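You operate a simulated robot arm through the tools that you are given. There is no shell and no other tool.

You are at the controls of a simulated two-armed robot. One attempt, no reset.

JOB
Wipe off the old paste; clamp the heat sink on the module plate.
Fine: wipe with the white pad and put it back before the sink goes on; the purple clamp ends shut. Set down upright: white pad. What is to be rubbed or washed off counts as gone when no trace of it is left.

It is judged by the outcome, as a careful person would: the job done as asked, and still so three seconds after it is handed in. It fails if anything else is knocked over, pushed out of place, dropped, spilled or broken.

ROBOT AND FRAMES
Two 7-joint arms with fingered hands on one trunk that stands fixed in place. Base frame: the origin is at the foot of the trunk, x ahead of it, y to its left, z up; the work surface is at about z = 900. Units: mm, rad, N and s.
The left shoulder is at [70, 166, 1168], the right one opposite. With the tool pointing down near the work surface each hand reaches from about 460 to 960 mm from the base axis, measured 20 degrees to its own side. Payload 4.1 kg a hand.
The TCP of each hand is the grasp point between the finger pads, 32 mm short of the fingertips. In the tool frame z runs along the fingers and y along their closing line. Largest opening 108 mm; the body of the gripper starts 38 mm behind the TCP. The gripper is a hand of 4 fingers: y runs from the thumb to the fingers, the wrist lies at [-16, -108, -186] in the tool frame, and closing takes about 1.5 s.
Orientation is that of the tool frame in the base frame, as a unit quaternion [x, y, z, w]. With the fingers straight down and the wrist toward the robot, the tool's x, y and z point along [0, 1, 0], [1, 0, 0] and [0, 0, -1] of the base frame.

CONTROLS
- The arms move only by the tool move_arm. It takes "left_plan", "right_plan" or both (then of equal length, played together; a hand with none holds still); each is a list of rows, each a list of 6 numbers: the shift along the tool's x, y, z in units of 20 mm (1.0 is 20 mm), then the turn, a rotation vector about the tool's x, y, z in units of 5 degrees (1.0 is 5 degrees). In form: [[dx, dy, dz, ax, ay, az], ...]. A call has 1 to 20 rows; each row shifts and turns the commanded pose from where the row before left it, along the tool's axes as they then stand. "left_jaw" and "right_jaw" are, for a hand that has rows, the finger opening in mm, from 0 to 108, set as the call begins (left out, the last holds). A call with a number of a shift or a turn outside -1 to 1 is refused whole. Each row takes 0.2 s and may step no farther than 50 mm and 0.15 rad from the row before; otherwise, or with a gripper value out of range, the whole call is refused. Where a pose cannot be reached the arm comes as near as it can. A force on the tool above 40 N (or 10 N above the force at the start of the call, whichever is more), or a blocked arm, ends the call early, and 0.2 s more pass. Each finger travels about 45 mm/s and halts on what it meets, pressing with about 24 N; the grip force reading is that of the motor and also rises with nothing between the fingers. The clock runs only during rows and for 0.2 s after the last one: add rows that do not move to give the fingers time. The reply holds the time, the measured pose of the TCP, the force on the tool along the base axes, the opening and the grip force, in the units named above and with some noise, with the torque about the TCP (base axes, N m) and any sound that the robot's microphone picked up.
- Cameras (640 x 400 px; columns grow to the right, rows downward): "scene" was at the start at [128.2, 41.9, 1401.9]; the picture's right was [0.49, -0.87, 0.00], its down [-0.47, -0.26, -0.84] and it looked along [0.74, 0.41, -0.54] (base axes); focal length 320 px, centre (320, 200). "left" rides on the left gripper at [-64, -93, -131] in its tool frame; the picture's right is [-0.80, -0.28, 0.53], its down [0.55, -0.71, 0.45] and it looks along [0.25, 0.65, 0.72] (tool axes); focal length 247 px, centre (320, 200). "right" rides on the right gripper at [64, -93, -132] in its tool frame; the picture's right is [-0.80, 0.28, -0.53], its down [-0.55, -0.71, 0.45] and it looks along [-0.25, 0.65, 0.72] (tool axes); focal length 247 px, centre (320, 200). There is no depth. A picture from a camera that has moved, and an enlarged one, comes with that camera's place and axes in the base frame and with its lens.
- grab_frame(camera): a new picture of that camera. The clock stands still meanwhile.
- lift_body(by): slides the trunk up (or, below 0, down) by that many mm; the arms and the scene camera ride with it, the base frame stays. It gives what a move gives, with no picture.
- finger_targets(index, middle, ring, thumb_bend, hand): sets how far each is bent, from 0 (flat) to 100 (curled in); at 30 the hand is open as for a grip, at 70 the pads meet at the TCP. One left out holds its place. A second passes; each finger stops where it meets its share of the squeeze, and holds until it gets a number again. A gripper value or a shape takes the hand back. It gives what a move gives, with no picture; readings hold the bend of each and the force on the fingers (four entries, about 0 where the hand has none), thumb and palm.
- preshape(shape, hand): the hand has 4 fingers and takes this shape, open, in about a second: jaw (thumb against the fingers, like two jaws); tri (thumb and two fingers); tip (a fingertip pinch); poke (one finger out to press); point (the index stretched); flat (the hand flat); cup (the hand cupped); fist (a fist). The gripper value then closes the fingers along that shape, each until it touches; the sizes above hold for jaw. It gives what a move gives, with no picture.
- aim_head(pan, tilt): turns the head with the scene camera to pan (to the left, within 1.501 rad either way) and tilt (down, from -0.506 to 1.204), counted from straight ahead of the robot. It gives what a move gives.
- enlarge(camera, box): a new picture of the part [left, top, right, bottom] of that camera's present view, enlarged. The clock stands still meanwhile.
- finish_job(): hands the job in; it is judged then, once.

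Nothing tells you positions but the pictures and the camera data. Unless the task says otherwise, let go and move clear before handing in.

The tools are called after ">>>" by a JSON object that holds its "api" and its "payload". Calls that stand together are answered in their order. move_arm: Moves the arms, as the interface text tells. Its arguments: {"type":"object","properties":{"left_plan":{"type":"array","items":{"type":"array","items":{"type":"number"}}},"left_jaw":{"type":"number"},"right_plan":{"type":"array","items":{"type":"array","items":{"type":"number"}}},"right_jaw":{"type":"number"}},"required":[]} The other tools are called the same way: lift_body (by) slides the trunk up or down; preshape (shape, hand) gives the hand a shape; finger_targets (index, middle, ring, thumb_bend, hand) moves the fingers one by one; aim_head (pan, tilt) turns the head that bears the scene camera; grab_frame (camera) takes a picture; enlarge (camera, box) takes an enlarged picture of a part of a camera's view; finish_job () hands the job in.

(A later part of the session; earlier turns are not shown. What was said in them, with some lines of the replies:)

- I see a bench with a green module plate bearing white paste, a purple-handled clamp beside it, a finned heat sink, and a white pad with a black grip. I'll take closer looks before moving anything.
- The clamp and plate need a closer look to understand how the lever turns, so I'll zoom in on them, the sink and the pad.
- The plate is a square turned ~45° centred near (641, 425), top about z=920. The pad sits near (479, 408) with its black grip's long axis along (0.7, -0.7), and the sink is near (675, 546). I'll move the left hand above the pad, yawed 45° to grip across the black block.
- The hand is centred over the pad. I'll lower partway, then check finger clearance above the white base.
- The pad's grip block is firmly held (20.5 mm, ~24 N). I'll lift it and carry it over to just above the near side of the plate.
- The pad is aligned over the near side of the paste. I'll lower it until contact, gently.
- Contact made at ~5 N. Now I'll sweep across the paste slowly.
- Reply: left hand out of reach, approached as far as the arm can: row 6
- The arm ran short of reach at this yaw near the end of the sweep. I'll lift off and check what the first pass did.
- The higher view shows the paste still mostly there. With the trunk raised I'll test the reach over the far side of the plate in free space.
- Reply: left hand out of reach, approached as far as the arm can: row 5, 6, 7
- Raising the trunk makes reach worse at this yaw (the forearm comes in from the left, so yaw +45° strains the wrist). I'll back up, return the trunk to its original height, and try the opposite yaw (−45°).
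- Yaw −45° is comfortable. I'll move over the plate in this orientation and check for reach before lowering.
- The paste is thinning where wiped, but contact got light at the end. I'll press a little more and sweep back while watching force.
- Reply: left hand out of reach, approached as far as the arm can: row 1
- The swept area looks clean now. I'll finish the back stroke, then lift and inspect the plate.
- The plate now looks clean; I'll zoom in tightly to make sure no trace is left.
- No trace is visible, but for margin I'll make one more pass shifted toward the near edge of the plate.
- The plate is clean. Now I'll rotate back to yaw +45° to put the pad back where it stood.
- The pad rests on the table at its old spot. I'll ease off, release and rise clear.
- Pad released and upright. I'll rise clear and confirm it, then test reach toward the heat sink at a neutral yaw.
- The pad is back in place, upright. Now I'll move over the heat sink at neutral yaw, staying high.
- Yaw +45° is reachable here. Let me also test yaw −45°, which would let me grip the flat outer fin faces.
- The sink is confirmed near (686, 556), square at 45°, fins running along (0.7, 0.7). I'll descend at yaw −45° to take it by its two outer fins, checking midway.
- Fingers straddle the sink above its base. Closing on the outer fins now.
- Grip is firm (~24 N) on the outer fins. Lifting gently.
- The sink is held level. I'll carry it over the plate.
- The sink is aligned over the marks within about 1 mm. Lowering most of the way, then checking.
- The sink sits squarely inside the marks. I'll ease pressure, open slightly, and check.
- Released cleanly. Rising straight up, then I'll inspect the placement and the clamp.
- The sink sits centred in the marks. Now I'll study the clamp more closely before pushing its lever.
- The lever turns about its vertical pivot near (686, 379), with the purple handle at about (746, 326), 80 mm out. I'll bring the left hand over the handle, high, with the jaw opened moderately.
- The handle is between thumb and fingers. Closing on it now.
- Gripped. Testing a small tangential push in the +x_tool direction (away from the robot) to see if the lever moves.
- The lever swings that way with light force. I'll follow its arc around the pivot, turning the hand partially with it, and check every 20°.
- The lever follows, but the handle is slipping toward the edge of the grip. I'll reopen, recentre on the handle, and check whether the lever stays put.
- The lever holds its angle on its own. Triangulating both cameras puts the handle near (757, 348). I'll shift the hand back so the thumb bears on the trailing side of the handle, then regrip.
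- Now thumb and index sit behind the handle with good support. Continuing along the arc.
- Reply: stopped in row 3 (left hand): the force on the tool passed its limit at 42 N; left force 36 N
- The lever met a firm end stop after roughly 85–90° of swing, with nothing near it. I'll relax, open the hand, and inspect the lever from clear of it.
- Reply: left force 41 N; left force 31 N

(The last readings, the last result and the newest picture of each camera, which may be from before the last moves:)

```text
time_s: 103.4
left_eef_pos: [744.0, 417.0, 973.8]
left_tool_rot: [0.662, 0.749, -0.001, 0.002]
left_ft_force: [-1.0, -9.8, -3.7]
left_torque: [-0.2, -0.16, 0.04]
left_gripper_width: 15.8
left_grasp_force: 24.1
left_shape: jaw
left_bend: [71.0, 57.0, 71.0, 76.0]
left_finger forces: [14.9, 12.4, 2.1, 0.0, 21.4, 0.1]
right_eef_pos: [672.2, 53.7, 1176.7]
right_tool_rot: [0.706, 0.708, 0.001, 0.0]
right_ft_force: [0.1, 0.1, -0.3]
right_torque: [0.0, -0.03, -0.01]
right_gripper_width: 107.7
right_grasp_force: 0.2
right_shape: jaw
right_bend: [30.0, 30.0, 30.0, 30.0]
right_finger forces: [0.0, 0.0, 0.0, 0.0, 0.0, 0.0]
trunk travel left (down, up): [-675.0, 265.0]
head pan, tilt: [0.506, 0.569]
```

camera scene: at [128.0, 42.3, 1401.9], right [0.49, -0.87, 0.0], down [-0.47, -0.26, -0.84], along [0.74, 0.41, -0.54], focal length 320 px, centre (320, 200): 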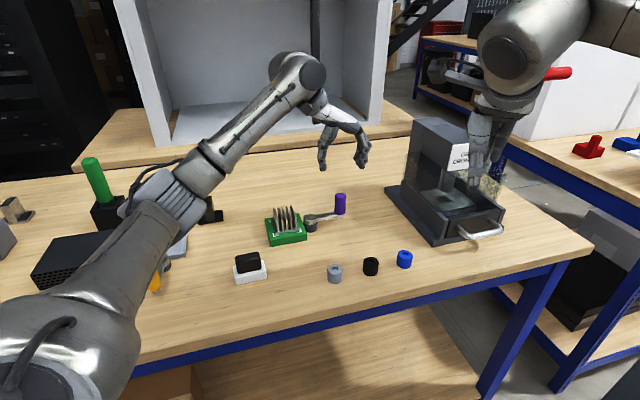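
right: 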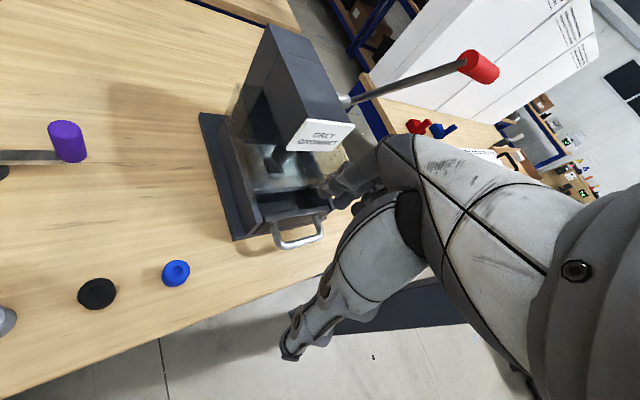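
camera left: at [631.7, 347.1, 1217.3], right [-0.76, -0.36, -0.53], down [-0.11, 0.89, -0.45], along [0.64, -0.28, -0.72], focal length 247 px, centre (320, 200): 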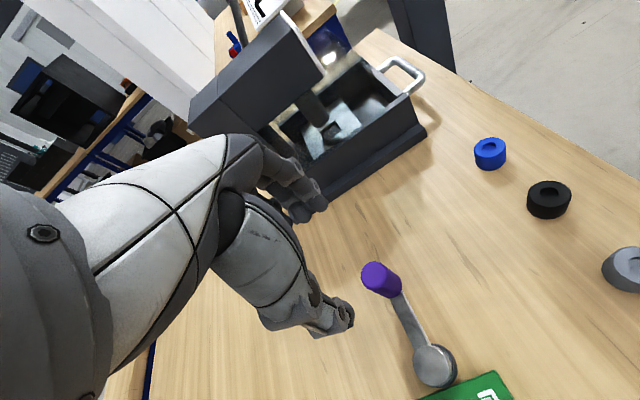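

>>> {"api": "move_arm", "payload": {"left_plan": [[-0.05, 0, 0, 0, 0, 0], [0, 0, 0, 0, 0, 0], [0, 0, 0, 0, 0, 0], [0, 0, 0, 0, 0, 0], [0, 0, 0, 0, 0, 0]], "left_jaw": 62}}

>>> {"api": "enlarge", "payload": {"camera": "left", "box": [220, 130, 460, 370]}}

>>> {"api": "enlarge", "payload": {"camera": "scene", "box": [255, 160, 375, 250]}}

```text
time_s: 104.6
left_eef_pos: [743.2, 413.7, 973.3]
left_tool_rot: [0.663, 0.748, -0.001, 0.003]
left_ft_force: [-0.6, -0.1, -0.6]
left_torque: [0.01, 0.02, -0.03]
left_gripper_width: 61.7
left_grasp_force: 0.1
left_shape: jaw
left_bend: [74.0, 42.0, 39.0, 68.0]
left_finger forces: [0.1, 0.0, 0.1, 0.0, 0.0, 0.0]
right_eef_pos: [671.8, 53.8, 1175.7]
right_tool_rot: [0.706, 0.708, 0.001, 0.0]
right_ft_force: [0.5, 0.2, 0.6]
right_torque: [0.01, -0.01, 0.0]
right_gripper_width: 107.4
right_grasp_force: 0.0
right_shape: jaw
right_bend: [30.0, 30.0, 30.0, 30.0]
right_finger forces: [0.0, 0.0, 0.0, 0.0, 0.0, 0.0]
trunk travel left (down, up): [-675.0, 265.0]
head pan, tilt: [0.506, 0.569]
```

```text
1.67 times, centred on (340, 250) of left
camera zoom: at [657.4, 340.5, 1106.5], right [-0.18, -0.83, -0.53], down [-0.77, 0.46, -0.45], along [0.62, 0.32, -0.72], focal length 412 px, centre (287, 117)
```

zoom: 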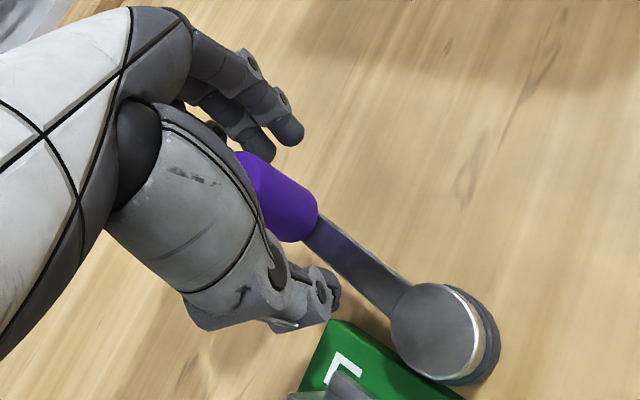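

```text
4.44 times, centred on (315, 205) of scene
camera zoom: at [128.5, 41.8, 1401.9], right [0.49, -0.87, 0.0], down [-0.47, -0.26, -0.84], along [0.74, 0.41, -0.54], focal length 1422 px, centre (342, 178)
```

zoom: 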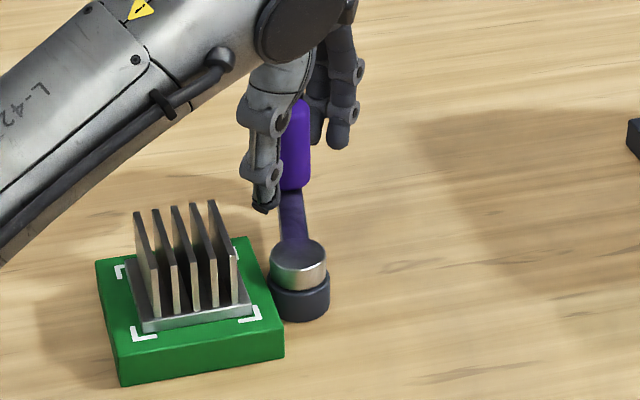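

>>> {"api": "move_arm", "payload": {"left_plan": [[0, 0, -0.5, 0, 0, 0], [0, 0, -1, 0, 0, 0], [0, 0, -1, 0, 0, 0], [0, 0, -1, 0, 0, 0], [0, 0, -1, 0, 0, 0], [0, 0, -1, 0, 0, 0], [0, 0, 0, 0, 0, 0]]}}

>>> {"api": "enlarge", "payload": {"camera": "left", "box": [220, 130, 460, 370]}}

>>> {"api": "enlarge", "payload": {"camera": "scene", "box": [255, 160, 375, 250]}}

```text
time_s: 106.2
left_eef_pos: [742.0, 412.6, 1083.7]
left_tool_rot: [0.664, 0.748, -0.001, 0.003]
left_ft_force: [0.2, -0.9, 0.3]
left_torque: [0.04, 0.0, 0.01]
left_gripper_width: 61.7
left_grasp_force: 0.1
left_shape: jaw
left_bend: [74.0, 42.0, 39.0, 68.0]
left_finger forces: [0.1, 0.0, 0.1, 0.1, 0.0, 0.0]
right_eef_pos: [670.5, 55.3, 1176.2]
right_tool_rot: [0.706, 0.709, 0.001, 0.0]
right_ft_force: [0.7, -0.1, 0.1]
right_torque: [-0.01, -0.03, -0.01]
right_gripper_width: 107.6
right_grasp_force: 0.1
right_shape: jaw
right_bend: [30.0, 30.0, 30.0, 30.0]
right_finger forces: [0.0, 0.1, 0.1, 0.0, 0.1, 0.0]
trunk travel left (down, up): [-675.0, 265.0]
head pan, tilt: [0.506, 0.569]
```

```text
1.67 times, centred on (340, 250) of left
camera zoom: at [656.3, 340.4, 1216.4], right [-0.19, -0.83, -0.53], down [-0.77, 0.46, -0.45], along [0.62, 0.32, -0.72], focal length 412 px, centre (287, 117)
```

zoom: 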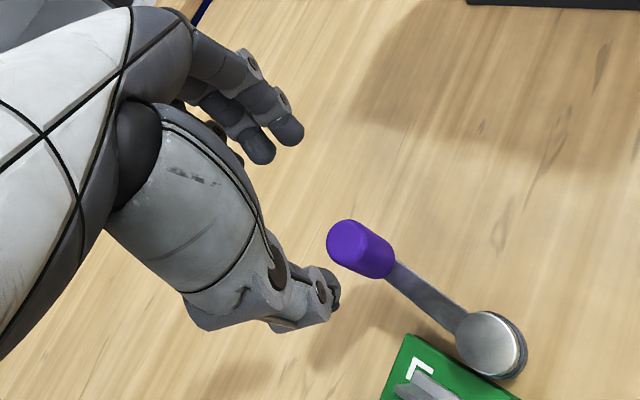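

```text
4.44 times, centred on (315, 205) of scene
camera zoom: at [128.5, 42.1, 1401.9], right [0.49, -0.87, 0.0], down [-0.47, -0.26, -0.84], along [0.74, 0.41, -0.54], focal length 1422 px, centre (342, 178)
```

zoom: 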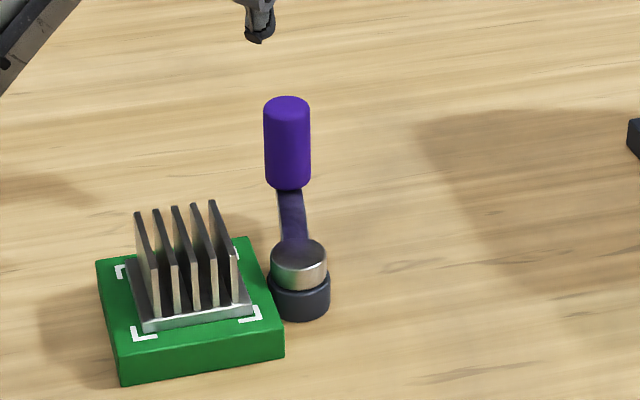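

The lever now rests at its end stop (turned about 80° from its open position) and stays there. I'll check the lever and sink closely, then withdraw the arm.

>>> {"api": "move_arm", "payload": {"left_plan": [[0, 0, -1, 0, 0, 0], [0, 0, -1, 0, 0, 0], [0, 0, -1, 0, 0, 0], [0, 0, -1, 0, 0, 0], [0, 0, -1, 0, 0, 0], [0.45, -0.95, 0, 0, 0, 0], [0.45, -0.95, 0, 0, 0, 0], [0.45, -0.95, 0, 0, 0, 0], [0.45, -0.95, 0, 0, 0, 0], [0.45, -0.95, 0, 0, 0, 0], [0.45, -0.95, 0, 0, 0, 0], [0, 0, 0, 0, 0, 0]]}}

>>> {"api": "grab_frame", "payload": {"camera": "scene"}}

>>> {"api": "grab_frame", "payload": {"camera": "left"}}

>>> {"api": "enlarge", "payload": {"camera": "scene", "box": [260, 175, 340, 250]}}

```text
time_s: 108.8
left_eef_pos: [621.9, 454.5, 1181.9]
left_tool_rot: [0.663, 0.749, -0.001, 0.002]
left_ft_force: [-1.2, 1.0, 1.1]
left_torque: [0.03, -0.01, -0.01]
left_gripper_width: 62.0
left_grasp_force: 0.0
left_shape: jaw
left_bend: [74.0, 42.0, 39.0, 68.0]
left_finger forces: [0.0, 0.1, 0.0, 0.0, 0.0, 0.0]
right_eef_pos: [671.8, 53.5, 1175.0]
right_tool_rot: [0.706, 0.709, 0.0, -0.001]
right_ft_force: [-0.7, 0.6, -0.3]
right_torque: [0.05, 0.0, 0.01]
right_gripper_width: 107.4
right_grasp_force: 0.1
right_shape: jaw
right_bend: [30.0, 30.0, 30.0, 30.0]
right_finger forces: [0.0, 0.0, 0.0, 0.1, 0.0, 0.1]
trunk travel left (down, up): [-675.0, 265.0]
head pan, tilt: [0.506, 0.569]
```

```text
taken
camera scene: at [129.1, 41.4, 1401.8], right [0.49, -0.87, 0.0], down [-0.47, -0.26, -0.84], along [0.74, 0.41, -0.54], focal length 320 px, centre (320, 200)
```

scene: 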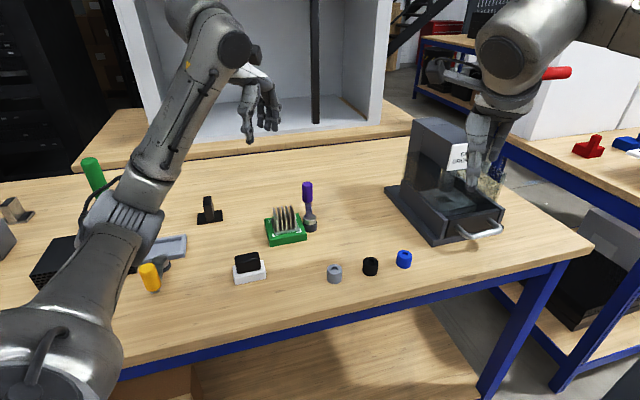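

```text
taken
camera left: at [537.6, 381.3, 1315.1], right [-0.18, -0.83, -0.53], down [-0.77, 0.46, -0.45], along [0.62, 0.32, -0.72], focal length 247 px, centre (320, 200)
```

left: 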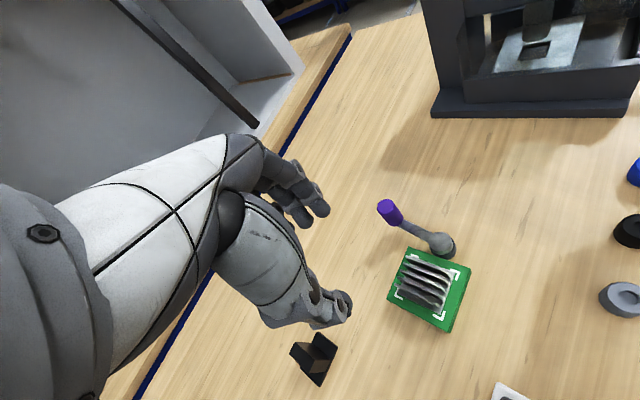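

```text
5.33 times, centred on (300, 212) of scene
camera zoom: at [129.1, 41.4, 1401.8], right [0.49, -0.87, 0.0], down [-0.47, -0.26, -0.84], along [0.74, 0.41, -0.54], focal length 1706 px, centre (427, 133)
```

zoom: 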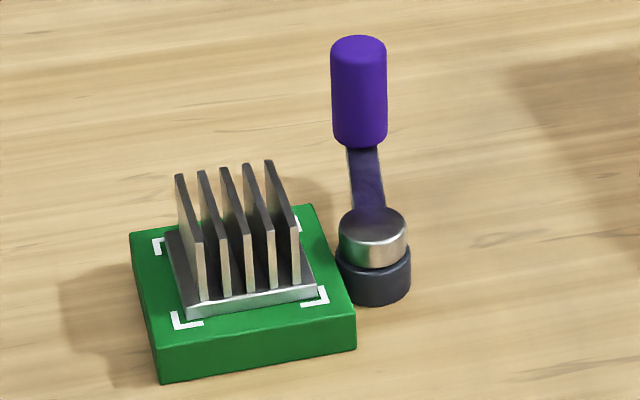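

The sink sits in its marks and the lever is at its stop. I'll withdraw the arm fully and take a last look at everything.

>>> {"api": "move_arm", "payload": {"left_plan": [[0.4, -0.95, -0.1, 0, 0, 0.2], [0.4, -0.95, -0.1, 0, 0, 0.2], [0.4, -0.95, -0.1, 0, 0, 0.2], [0.4, -0.95, 0, 0, 0, 0.2], [0.4, -0.95, 0, 0, 0, 0.2], [0.4, -0.95, 0, 0, 0, 0.2], [0.4, -0.95, 0, 0, 0, 0.2], [0.3, -0.95, 0, 0, 0, 0], [0.3, -0.95, 0, 0, 0, 0], [0.3, -0.95, 0, 0, 0, 0], [0.3, -0.95, 0, 0, 0, 0], [0, 0, 0, 0, 0, 0]], "left_jaw": 100}}

>>> {"api": "grab_frame", "payload": {"camera": "scene"}}

>>> {"api": "enlarge", "payload": {"camera": "scene", "box": [180, 170, 380, 295]}}

>>> {"api": "enlarge", "payload": {"camera": "scene", "box": [0, 150, 240, 300]}}

```text
time_s: 111.4
left_eef_pos: [410.3, 525.2, 1187.8]
left_tool_rot: [0.709, 0.705, -0.002, 0.003]
left_ft_force: [0.8, 0.2, 0.6]
left_torque: [0.01, 0.02, 0.01]
left_gripper_width: 99.7
left_grasp_force: 0.1
left_shape: jaw
left_bend: [27.0, 31.0, 31.0, 41.0]
left_finger forces: [0.0, 0.1, 0.0, 0.0, 0.0, 0.0]
right_eef_pos: [672.7, 54.8, 1175.8]
right_tool_rot: [0.706, 0.709, 0.0, 0.0]
right_ft_force: [-0.2, -0.7, 0.6]
right_torque: [0.0, -0.01, -0.01]
right_gripper_width: 107.4
right_grasp_force: 0.1
right_shape: jaw
right_bend: [30.0, 30.0, 30.0, 30.0]
right_finger forces: [0.1, 0.0, 0.0, 0.0, 0.0, 0.1]
trunk travel left (down, up): [-675.0, 265.0]
head pan, tilt: [0.506, 0.569]
```

```text
taken
camera scene: at [128.9, 41.7, 1401.9], right [0.49, -0.87, 0.0], down [-0.47, -0.26, -0.84], along [0.74, 0.41, -0.54], focal length 320 px, centre (320, 200)
```

scene: 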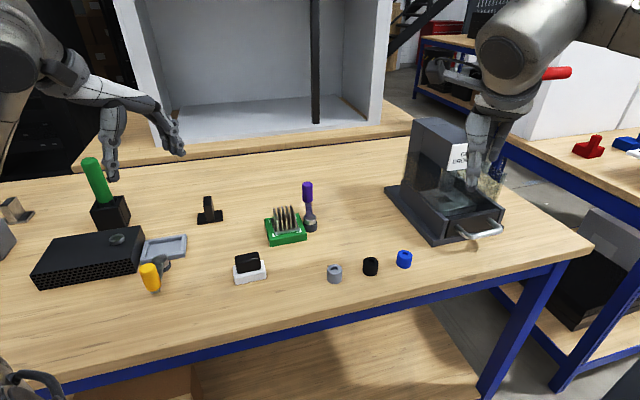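

```text
3.20 times, centred on (280, 232) of scene
camera zoom: at [128.9, 41.7, 1401.9], right [0.49, -0.87, 0.0], down [-0.47, -0.26, -0.84], along [0.74, 0.41, -0.54], focal length 1024 px, centre (448, 96)
```

zoom: 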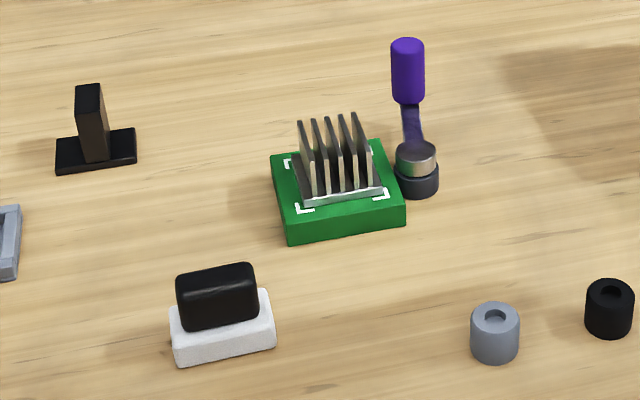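

```text
2.67 times, centred on (120, 225) of scene
camera zoom: at [128.9, 41.7, 1401.9], right [0.49, -0.87, 0.0], down [-0.47, -0.26, -0.84], along [0.74, 0.41, -0.54], focal length 853 px, centre (853, 133)
```

zoom: 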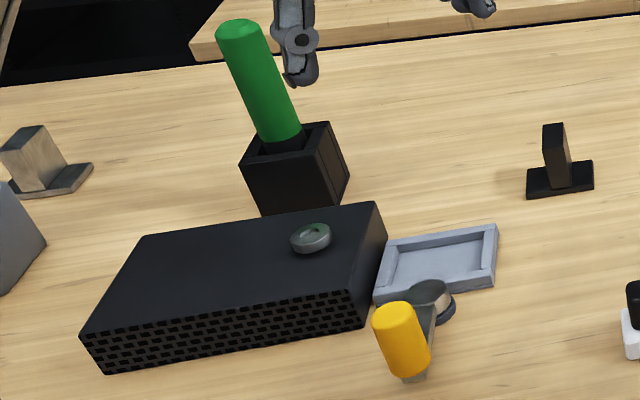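

Everything is in its final place. The paste is gone, the white pad is upright back at its spot, the sink is centred in the marks, the purple lever is against its stop, and both hands are clear. Handing in.

>>> {"api": "finish_job", "payload": {}}

```text
The job is handed in.
```

The job is handed in. The one thing I could not confirm directly is that the clamp counts as shut.

- **Paste:** I wiped the module plate with the white pad. Close-up views afterwards showed no paste left.
- **White pad:** It went back before the sink went on. It stands upright within about 2 mm of where it started.
- **Heat sink:** It sits on the plate inside the corner marks, about 2 mm off centre.
- **Purple clamp:** I swung the lever about 80° until it met a hard stop. It held against nearly 40 N and stayed put after release. There was no click or other cue, and I didn't test whether it also turns the other way. That it is shut rests on the lever having started open and on nothing being near it when it stopped.

Nothing else in view was moved or knocked over, and both hands are clear.
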